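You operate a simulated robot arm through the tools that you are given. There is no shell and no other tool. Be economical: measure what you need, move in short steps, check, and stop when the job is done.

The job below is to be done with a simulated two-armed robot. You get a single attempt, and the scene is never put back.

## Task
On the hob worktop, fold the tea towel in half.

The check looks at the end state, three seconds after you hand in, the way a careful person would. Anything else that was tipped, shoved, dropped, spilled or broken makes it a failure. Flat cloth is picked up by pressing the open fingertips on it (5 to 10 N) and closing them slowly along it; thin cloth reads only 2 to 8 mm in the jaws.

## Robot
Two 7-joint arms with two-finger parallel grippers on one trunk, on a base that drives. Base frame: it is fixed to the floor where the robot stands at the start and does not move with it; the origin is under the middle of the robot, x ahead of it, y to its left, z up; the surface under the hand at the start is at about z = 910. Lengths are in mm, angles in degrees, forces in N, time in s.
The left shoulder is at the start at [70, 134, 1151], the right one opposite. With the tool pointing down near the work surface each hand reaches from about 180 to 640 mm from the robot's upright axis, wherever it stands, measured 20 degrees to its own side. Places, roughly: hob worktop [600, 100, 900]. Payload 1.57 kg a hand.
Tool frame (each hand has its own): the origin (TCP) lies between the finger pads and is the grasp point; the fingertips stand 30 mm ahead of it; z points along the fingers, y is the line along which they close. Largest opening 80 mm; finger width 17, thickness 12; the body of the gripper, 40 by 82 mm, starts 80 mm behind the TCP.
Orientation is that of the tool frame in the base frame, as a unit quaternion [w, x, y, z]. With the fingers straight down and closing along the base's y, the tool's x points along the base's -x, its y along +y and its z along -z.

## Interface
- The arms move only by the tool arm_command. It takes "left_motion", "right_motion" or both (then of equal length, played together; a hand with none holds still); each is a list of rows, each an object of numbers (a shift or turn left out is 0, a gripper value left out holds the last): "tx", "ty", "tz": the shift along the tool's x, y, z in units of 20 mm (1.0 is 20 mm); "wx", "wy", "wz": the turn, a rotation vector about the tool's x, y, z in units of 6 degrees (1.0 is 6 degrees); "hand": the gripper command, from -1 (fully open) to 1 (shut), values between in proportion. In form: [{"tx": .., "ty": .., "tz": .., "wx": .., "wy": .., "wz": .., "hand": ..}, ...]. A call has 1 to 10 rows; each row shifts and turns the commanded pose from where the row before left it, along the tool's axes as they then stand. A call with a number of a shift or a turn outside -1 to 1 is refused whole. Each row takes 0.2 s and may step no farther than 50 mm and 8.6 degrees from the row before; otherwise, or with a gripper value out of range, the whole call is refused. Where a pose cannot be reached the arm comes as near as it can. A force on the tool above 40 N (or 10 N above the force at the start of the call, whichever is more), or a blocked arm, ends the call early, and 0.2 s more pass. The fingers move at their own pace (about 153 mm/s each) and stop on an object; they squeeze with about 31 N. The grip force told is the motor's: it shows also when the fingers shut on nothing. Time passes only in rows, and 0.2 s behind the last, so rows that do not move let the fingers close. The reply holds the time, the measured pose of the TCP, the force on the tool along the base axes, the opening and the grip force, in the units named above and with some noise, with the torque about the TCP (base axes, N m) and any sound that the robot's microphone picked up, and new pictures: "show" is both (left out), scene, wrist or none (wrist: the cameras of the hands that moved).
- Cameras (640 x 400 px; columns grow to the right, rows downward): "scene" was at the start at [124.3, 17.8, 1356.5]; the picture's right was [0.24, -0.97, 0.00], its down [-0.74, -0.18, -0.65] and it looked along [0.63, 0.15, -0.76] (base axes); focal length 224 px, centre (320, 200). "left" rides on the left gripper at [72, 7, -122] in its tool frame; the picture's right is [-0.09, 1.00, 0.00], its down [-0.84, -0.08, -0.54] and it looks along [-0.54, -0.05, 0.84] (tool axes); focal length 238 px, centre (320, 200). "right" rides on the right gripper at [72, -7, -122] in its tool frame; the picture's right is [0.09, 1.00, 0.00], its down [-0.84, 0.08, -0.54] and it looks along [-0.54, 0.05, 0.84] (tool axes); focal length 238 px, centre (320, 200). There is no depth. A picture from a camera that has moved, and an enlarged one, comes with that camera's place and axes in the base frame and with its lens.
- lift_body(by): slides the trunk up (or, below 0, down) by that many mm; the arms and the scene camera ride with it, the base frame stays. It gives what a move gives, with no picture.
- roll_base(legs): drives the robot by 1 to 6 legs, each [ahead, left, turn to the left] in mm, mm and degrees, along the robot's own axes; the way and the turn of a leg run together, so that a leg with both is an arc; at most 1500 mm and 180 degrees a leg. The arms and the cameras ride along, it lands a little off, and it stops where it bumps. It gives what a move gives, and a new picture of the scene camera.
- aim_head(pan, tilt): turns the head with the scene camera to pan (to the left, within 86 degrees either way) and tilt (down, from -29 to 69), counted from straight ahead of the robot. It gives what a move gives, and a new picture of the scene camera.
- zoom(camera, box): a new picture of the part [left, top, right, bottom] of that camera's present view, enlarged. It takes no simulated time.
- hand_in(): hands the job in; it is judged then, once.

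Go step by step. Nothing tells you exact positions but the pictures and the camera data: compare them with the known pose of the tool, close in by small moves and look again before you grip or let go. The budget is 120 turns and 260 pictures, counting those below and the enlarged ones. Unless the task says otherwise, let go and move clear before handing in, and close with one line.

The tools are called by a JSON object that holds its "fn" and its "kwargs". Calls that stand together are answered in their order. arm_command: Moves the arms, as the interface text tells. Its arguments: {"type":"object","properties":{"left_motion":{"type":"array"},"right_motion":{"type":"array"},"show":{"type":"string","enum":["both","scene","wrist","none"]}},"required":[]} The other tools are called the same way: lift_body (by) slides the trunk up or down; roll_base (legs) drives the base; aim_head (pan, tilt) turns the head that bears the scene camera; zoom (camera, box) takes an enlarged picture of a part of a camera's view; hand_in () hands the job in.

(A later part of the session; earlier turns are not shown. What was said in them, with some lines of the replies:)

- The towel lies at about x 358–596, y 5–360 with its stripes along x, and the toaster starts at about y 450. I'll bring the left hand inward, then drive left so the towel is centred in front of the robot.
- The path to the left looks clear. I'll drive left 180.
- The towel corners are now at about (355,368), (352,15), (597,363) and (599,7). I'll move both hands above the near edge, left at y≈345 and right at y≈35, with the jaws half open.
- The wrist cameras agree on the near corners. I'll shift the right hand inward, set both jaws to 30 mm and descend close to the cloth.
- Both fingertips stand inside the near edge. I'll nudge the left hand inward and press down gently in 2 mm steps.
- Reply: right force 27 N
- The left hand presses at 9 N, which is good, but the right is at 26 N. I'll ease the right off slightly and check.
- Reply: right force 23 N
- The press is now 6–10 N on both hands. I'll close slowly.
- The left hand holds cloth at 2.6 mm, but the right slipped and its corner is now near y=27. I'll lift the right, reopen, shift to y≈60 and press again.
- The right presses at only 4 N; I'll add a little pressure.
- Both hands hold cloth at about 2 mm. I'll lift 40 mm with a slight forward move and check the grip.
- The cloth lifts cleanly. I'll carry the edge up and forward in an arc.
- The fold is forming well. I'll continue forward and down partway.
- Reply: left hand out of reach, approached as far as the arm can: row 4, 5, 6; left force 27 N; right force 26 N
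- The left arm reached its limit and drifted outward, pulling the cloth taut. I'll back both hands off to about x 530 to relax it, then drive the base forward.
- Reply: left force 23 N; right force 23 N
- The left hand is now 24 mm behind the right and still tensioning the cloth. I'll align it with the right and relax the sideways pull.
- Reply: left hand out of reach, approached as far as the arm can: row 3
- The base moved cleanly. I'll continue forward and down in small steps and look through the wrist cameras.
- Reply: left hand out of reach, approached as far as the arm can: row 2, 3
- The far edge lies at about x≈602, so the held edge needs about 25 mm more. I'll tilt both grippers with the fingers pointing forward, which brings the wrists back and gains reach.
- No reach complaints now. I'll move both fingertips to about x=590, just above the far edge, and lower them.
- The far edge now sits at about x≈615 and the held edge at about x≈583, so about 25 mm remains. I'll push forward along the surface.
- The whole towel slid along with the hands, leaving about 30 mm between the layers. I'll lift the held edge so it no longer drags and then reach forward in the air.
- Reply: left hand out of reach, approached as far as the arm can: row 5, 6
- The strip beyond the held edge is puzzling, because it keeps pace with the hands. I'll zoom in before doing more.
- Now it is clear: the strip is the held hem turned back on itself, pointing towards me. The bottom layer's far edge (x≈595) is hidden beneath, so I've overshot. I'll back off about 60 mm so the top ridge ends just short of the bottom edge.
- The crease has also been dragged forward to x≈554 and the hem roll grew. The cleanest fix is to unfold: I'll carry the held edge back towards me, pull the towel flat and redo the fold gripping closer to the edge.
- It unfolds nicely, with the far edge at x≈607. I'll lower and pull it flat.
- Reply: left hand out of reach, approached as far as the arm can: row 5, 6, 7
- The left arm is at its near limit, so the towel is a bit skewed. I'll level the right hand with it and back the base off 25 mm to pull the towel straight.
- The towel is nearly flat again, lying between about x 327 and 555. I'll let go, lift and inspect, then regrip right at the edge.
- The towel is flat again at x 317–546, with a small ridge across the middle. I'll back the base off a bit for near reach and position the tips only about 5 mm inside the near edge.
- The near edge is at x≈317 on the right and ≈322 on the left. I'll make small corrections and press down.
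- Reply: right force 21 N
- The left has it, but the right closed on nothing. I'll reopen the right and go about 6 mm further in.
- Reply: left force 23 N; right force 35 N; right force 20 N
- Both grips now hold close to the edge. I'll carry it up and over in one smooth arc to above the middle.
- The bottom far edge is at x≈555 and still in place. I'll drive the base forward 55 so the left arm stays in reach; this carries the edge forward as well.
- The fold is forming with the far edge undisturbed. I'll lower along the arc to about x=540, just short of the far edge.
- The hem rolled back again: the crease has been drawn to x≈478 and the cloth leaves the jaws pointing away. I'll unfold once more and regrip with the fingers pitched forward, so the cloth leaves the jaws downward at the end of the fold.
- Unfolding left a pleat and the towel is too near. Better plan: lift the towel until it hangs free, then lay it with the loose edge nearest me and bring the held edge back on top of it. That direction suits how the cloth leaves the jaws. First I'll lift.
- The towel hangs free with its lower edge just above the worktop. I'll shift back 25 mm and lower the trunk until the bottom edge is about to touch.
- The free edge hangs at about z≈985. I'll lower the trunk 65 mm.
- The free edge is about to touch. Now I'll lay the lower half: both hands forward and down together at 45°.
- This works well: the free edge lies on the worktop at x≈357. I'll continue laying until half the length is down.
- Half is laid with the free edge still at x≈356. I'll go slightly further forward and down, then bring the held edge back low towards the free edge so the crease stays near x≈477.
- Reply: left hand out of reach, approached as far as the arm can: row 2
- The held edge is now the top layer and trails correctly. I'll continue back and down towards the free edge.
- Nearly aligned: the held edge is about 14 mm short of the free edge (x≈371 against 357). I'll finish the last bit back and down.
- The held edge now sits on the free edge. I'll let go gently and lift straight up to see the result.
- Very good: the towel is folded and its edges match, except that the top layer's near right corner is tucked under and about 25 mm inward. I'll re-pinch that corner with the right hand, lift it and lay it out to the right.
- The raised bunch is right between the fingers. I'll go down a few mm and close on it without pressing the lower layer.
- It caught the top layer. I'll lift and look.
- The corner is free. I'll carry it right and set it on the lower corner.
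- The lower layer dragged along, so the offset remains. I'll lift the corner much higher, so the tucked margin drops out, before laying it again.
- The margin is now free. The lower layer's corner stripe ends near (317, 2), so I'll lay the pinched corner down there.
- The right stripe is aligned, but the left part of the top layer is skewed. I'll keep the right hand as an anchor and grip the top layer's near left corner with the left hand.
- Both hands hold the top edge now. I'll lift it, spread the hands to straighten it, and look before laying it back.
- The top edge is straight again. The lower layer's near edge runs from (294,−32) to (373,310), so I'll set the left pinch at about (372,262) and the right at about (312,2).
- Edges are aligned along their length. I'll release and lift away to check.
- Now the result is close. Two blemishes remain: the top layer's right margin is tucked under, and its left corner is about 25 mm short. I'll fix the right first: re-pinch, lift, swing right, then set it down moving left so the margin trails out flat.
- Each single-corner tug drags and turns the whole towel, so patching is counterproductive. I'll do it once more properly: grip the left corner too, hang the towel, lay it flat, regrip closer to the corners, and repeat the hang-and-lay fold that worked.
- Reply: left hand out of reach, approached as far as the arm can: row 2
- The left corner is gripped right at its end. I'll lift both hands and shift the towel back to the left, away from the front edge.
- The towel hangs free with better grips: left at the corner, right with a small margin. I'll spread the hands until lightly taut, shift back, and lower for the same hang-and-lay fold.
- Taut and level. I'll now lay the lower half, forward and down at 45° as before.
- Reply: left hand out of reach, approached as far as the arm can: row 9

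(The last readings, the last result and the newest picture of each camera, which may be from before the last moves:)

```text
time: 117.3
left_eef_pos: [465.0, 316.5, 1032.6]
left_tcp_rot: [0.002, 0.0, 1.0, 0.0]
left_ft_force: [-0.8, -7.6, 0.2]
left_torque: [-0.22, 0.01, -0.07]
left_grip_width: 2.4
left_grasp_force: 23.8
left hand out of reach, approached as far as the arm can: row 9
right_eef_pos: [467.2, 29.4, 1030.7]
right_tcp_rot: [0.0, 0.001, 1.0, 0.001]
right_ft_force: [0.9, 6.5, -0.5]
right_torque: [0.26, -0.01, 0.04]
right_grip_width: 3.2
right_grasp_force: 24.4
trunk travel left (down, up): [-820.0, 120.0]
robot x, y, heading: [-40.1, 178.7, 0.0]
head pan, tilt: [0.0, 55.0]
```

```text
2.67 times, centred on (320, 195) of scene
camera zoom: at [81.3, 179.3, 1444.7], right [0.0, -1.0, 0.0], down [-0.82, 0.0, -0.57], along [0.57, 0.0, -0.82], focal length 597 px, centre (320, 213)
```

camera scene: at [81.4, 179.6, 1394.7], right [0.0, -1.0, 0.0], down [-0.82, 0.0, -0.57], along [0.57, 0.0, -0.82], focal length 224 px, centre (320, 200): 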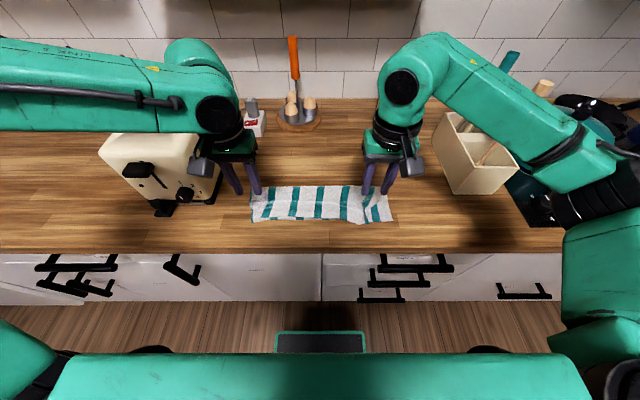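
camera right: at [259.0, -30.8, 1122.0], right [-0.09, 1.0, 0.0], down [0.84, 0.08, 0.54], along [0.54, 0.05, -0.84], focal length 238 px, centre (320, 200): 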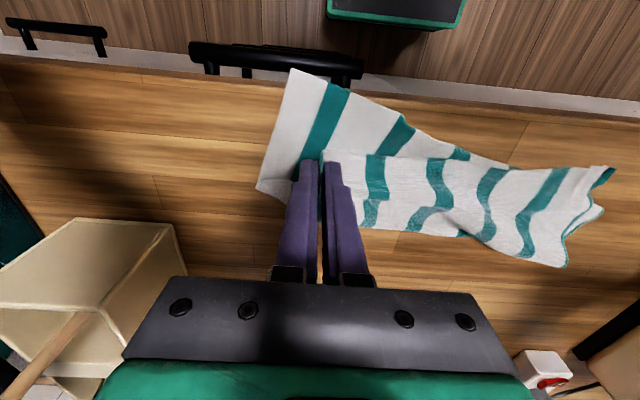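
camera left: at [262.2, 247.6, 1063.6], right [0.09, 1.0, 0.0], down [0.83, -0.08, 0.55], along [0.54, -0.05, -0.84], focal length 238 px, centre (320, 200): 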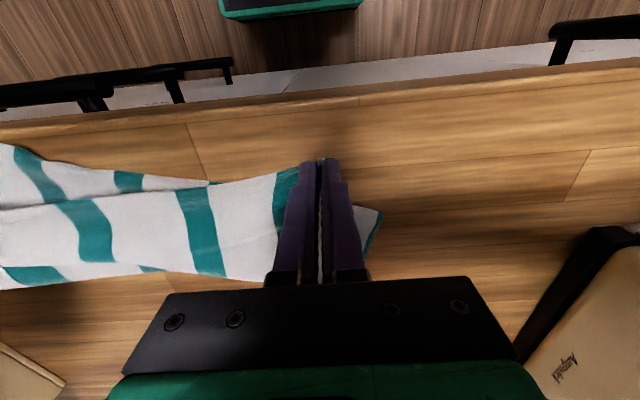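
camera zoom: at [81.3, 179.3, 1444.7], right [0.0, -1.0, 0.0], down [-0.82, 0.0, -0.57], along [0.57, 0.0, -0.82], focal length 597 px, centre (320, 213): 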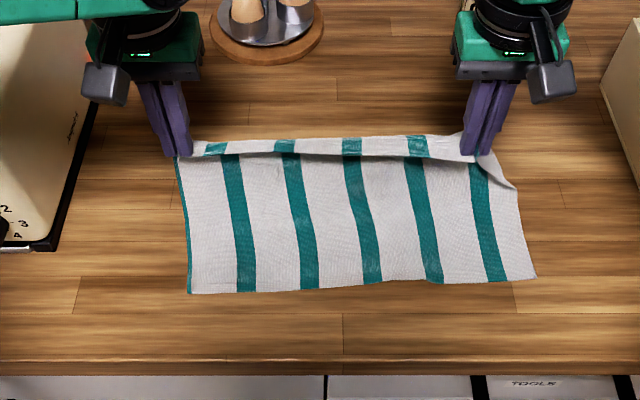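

The lower half lies flat, with its near edge from (355,311) to (372,−38). Now I'll bring the held edge back low, shifting slightly right to line up the sides.

{"fn": "arm_command", "kwargs": {"left_motion": [{"tz": 0.6}, {"tz": 0.5, "tx": 0.3}, {"tx": 0.7, "tz": 0.2, "ty": -0.1}, {"tx": 0.8, "tz": 0.2, "ty": -0.15}, {"tx": 0.8, "tz": 0.3, "ty": -0.15}, {"tx": 0.8, "tz": 0.4, "ty": -0.2}, {"tx": 0.7, "tz": 0.5, "ty": -0.2}, {"tx": 0.4, "tz": 0.5}, {}], "right_motion": [{"tz": 0.6}, {"tz": 0.5, "tx": 0.2}, {"tx": 0.6, "tz": 0.2, "ty": -0.1}, {"tx": 0.7, "tz": 0.2, "ty": -0.15}, {"tx": 0.7, "tz": 0.3, "ty": -0.15}, {"tx": 0.7, "tz": 0.4, "ty": -0.2}, {"tx": 0.6, "tz": 0.5, "ty": -0.2}, {"tx": 0.3, "tz": 0.5}, {}], "show": "none"}}

{"fn": "zoom", "kwargs": {"camera": "scene", "box": [220, 145, 420, 270]}}

{"fn": "zoom", "kwargs": {"camera": "right", "box": [120, 50, 640, 375]}}

```text
time: 119.3
left_eef_pos: [372.7, 301.8, 968.3]
left_tcp_rot: [0.002, 0.001, 1.0, -0.001]
left_ft_force: [0.9, -10.5, 0.4]
left_torque: [-0.29, -0.05, -0.12]
left_grip_width: 2.3
left_grasp_force: 24.0
left hand out of reach, approached as far as the arm can: row 1
right_eef_pos: [394.5, 12.5, 970.1]
right_tcp_rot: [0.001, 0.0, 1.0, 0.0]
right_ft_force: [-1.5, 9.8, -0.1]
right_torque: [0.33, 0.04, 0.05]
right_grip_width: 2.7
right_grasp_force: 24.0
trunk travel left (down, up): [-820.0, 120.0]
robot x, y, heading: [-37.5, 178.9, -0.1]
head pan, tilt: [0.0, 55.0]
```

```text
3.20 times, centred on (320, 208) of scene
camera zoom: at [82.3, 179.5, 1444.6], right [0.0, -1.0, 0.0], down [-0.82, 0.0, -0.57], along [0.57, 0.0, -0.82], focal length 717 px, centre (320, 176)
```

zoom: 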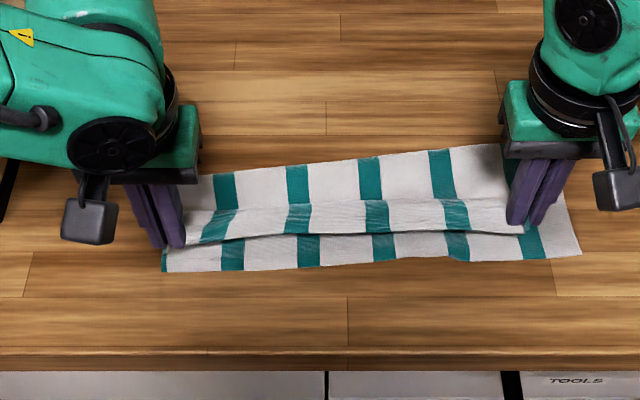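

```text
1.23 times, centred on (380, 212) of right
camera zoom: at [323.2, 4.6, 1091.0], right [-0.09, 1.0, 0.0], down [0.84, 0.08, 0.54], along [0.54, 0.05, -0.84], focal length 293 px, centre (246, 185)
```

zoom: 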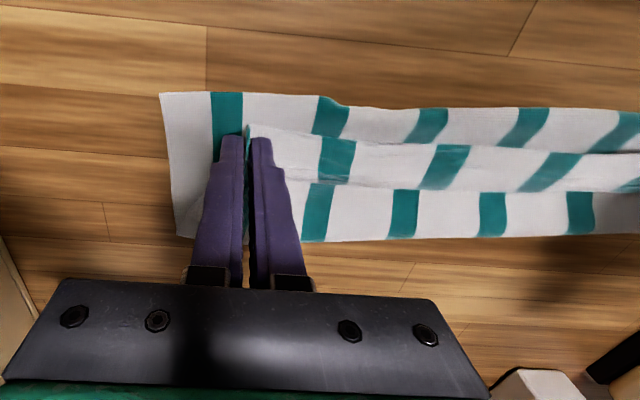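

Stripes line up on both sides. I'll close the last 15 mm back and down.

{"fn": "arm_command", "kwargs": {"left_motion": [{"tx": 0.25, "tz": 0.35}, {"tx": 0.25, "tz": 0.35}, {"tx": 0.2, "tz": 0.4}, {}], "right_motion": [{"tx": 0.25, "tz": 0.35, "ty": -0.1}, {"tx": 0.2, "tz": 0.4}, {"tx": 0.2, "tz": 0.4}, {}], "show": "none"}}

{"fn": "zoom", "kwargs": {"camera": "scene", "box": [220, 145, 420, 270]}}

{"fn": "zoom", "kwargs": {"camera": "right", "box": [120, 50, 640, 375]}}

```text
time: 120.3
left_eef_pos: [359.5, 302.1, 947.7]
left_tcp_rot: [0.002, 0.001, 1.0, -0.002]
left_ft_force: [1.4, -15.1, 0.3]
left_torque: [-0.45, -0.02, -0.1]
left_grip_width: 2.3
left_grasp_force: 23.6
right_eef_pos: [380.7, 11.1, 946.0]
right_tcp_rot: [0.0, 0.001, 1.0, 0.002]
right_ft_force: [-1.1, 14.6, 0.6]
right_torque: [0.41, 0.02, 0.03]
right_grip_width: 2.8
right_grasp_force: 23.8
trunk travel left (down, up): [-820.0, 120.0]
robot x, y, heading: [-37.8, 179.5, -0.0]
head pan, tilt: [0.0, 55.0]
```

```text
3.20 times, centred on (320, 208) of scene
camera zoom: at [82.0, 179.6, 1444.6], right [0.0, -1.0, 0.0], down [-0.82, 0.0, -0.57], along [0.57, 0.0, -0.82], focal length 717 px, centre (320, 176)
```

zoom: 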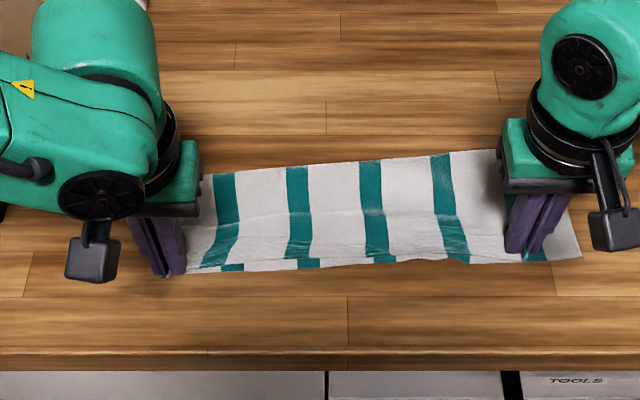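

```text
1.23 times, centred on (380, 212) of right
camera zoom: at [309.8, 2.9, 1067.5], right [-0.09, 1.0, 0.0], down [0.84, 0.08, 0.54], along [0.54, 0.05, -0.84], focal length 293 px, centre (246, 185)
```

zoom: 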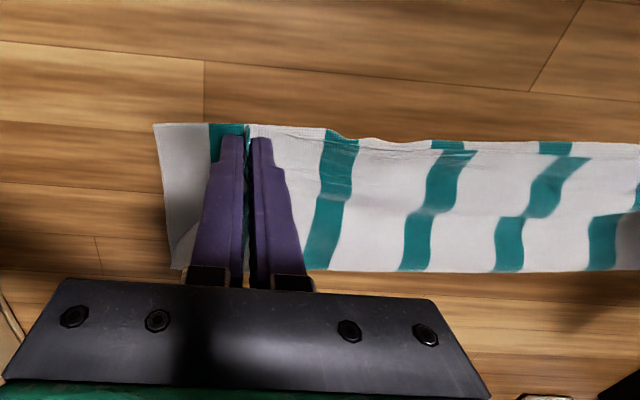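

The edges coincide nicely. I'll release and lift straight up.

{"fn": "arm_command", "kwargs": {"left_motion": [{"tz": 0.15}, {"hand": 0.75}, {"hand": 0.55}, {"hand": 0.4}, {"hand": 0.3}, {"tz": -0.3}, {"tz": -0.8}, {"tz": -1}, {"tz": -1}, {"tz": -1}], "right_motion": [{"tz": 0.05}, {"hand": 0.75}, {"hand": 0.55}, {"hand": 0.4}, {"hand": 0.3}, {"tz": -0.3}, {"tz": -0.8}, {"tz": -1}, {"tz": -1}, {"tz": -1}], "show": "none"}}

{"fn": "arm_command", "kwargs": {"left_motion": [{"tz": -1}, {"tz": -1, "tx": 0.4}, {"tz": -1, "tx": 0.4}, {"tz": -1, "tx": 0.4}], "right_motion": [{"tz": -1}, {"tz": -1, "tx": 0.4}, {"tz": -1, "tx": 0.4}, {"tz": -1, "tx": 0.4}], "show": "both"}}

{"fn": "zoom", "kwargs": {"camera": "scene", "box": [220, 145, 420, 270]}}

```text
time: 122.5
left_eef_pos: [357.0, 301.8, 1027.6]
left_tcp_rot: [0.002, 0.001, 1.0, -0.001]
left_ft_force: [0.0, -1.0, 0.2]
left_torque: [0.01, 0.01, 0.03]
left_grip_width: 28.1
left_grasp_force: 0.1
right_eef_pos: [381.1, 10.1, 1027.6]
right_tcp_rot: [0.0, 0.001, 1.0, 0.0]
right_ft_force: [-0.7, 0.6, 0.1]
right_torque: [0.02, 0.01, 0.02]
right_grip_width: 28.1
right_grasp_force: 0.1
trunk travel left (down, up): [-820.0, 120.0]
robot x, y, heading: [-39.0, 177.1, -0.1]
head pan, tilt: [0.0, 55.0]
```

```text
time: 123.5
left_eef_pos: [333.4, 302.7, 1106.6]
left_tcp_rot: [0.002, 0.001, 1.0, 0.0]
left_ft_force: [0.4, 0.1, -0.3]
left_torque: [0.01, -0.02, -0.01]
left_grip_width: 27.7
left_grasp_force: 0.0
right_eef_pos: [355.0, 9.7, 1106.3]
right_tcp_rot: [0.0, 0.002, 1.0, -0.001]
right_ft_force: [-0.9, 0.6, 0.3]
right_torque: [-0.03, -0.02, 0.0]
right_grip_width: 27.8
right_grasp_force: 0.1
trunk travel left (down, up): [-820.0, 120.0]
robot x, y, heading: [-38.4, 180.9, 0.1]
head pan, tilt: [0.0, 55.0]
camera scene: at [80.9, 179.6, 1444.7], right [0.0, -1.0, 0.0], down [-0.82, 0.0, -0.57], along [0.57, 0.0, -0.82], focal length 224 px, centre (320, 200)
camera right: at [284.5, 2.2, 1227.8], right [-0.09, 1.0, 0.0], down [0.84, 0.08, 0.54], along [0.54, 0.05, -0.84], focal length 238 px, centre (320, 200)
camera left: at [260.4, 310.1, 1229.5], right [0.09, 1.0, 0.0], down [0.83, -0.08, 0.54], along [0.54, -0.05, -0.84], focal length 238 px, centre (320, 200)
```

scene: 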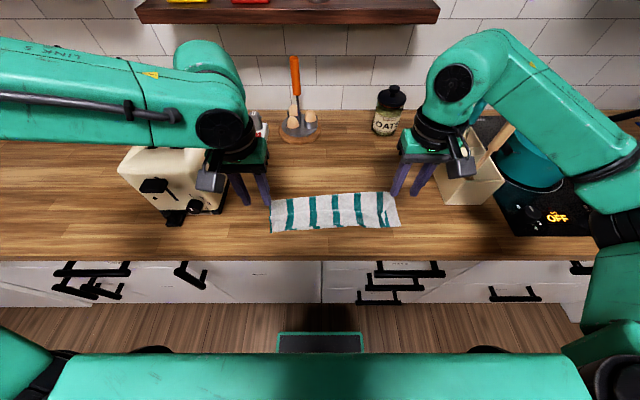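
right: 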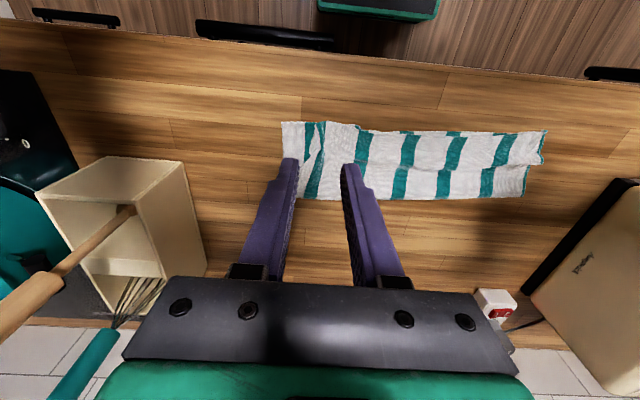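
left: 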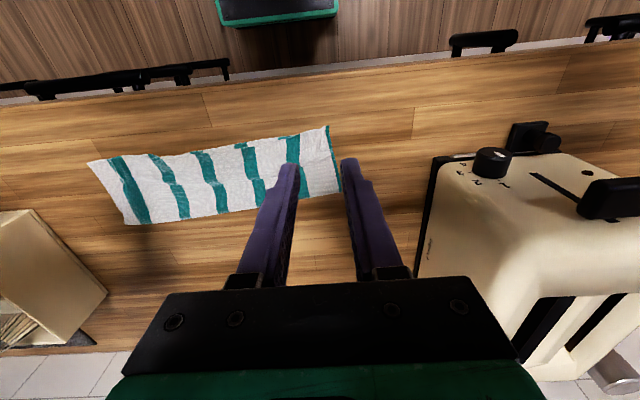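

```text
3.20 times, centred on (320, 208) of scene
camera zoom: at [80.9, 179.6, 1444.7], right [0.0, -1.0, 0.0], down [-0.82, 0.0, -0.57], along [0.57, 0.0, -0.82], focal length 717 px, centre (320, 176)
```

zoom: 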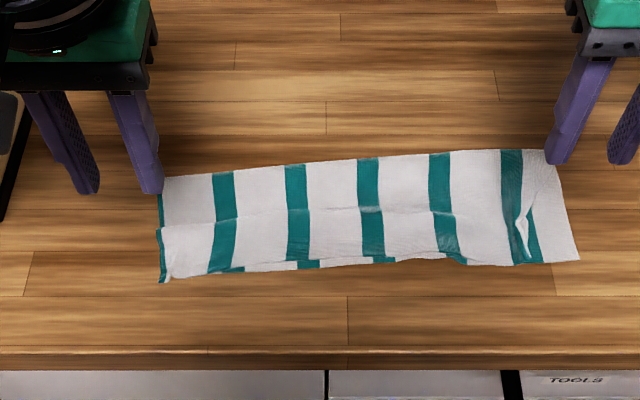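

The towel is folded in half: its edges and stripes line up to within a small corner wrinkle. Both hands are open and clear, and the objects I can see around it look undisturbed, so I'm handing in.

{"fn": "hand_in", "kwargs": {}}

```text
The job is handed in.
```

The tea towel lies folded in half on the hob worktop with its edges lined up; one small tuck, about 20 mm, remains at the top layer's near right corner.
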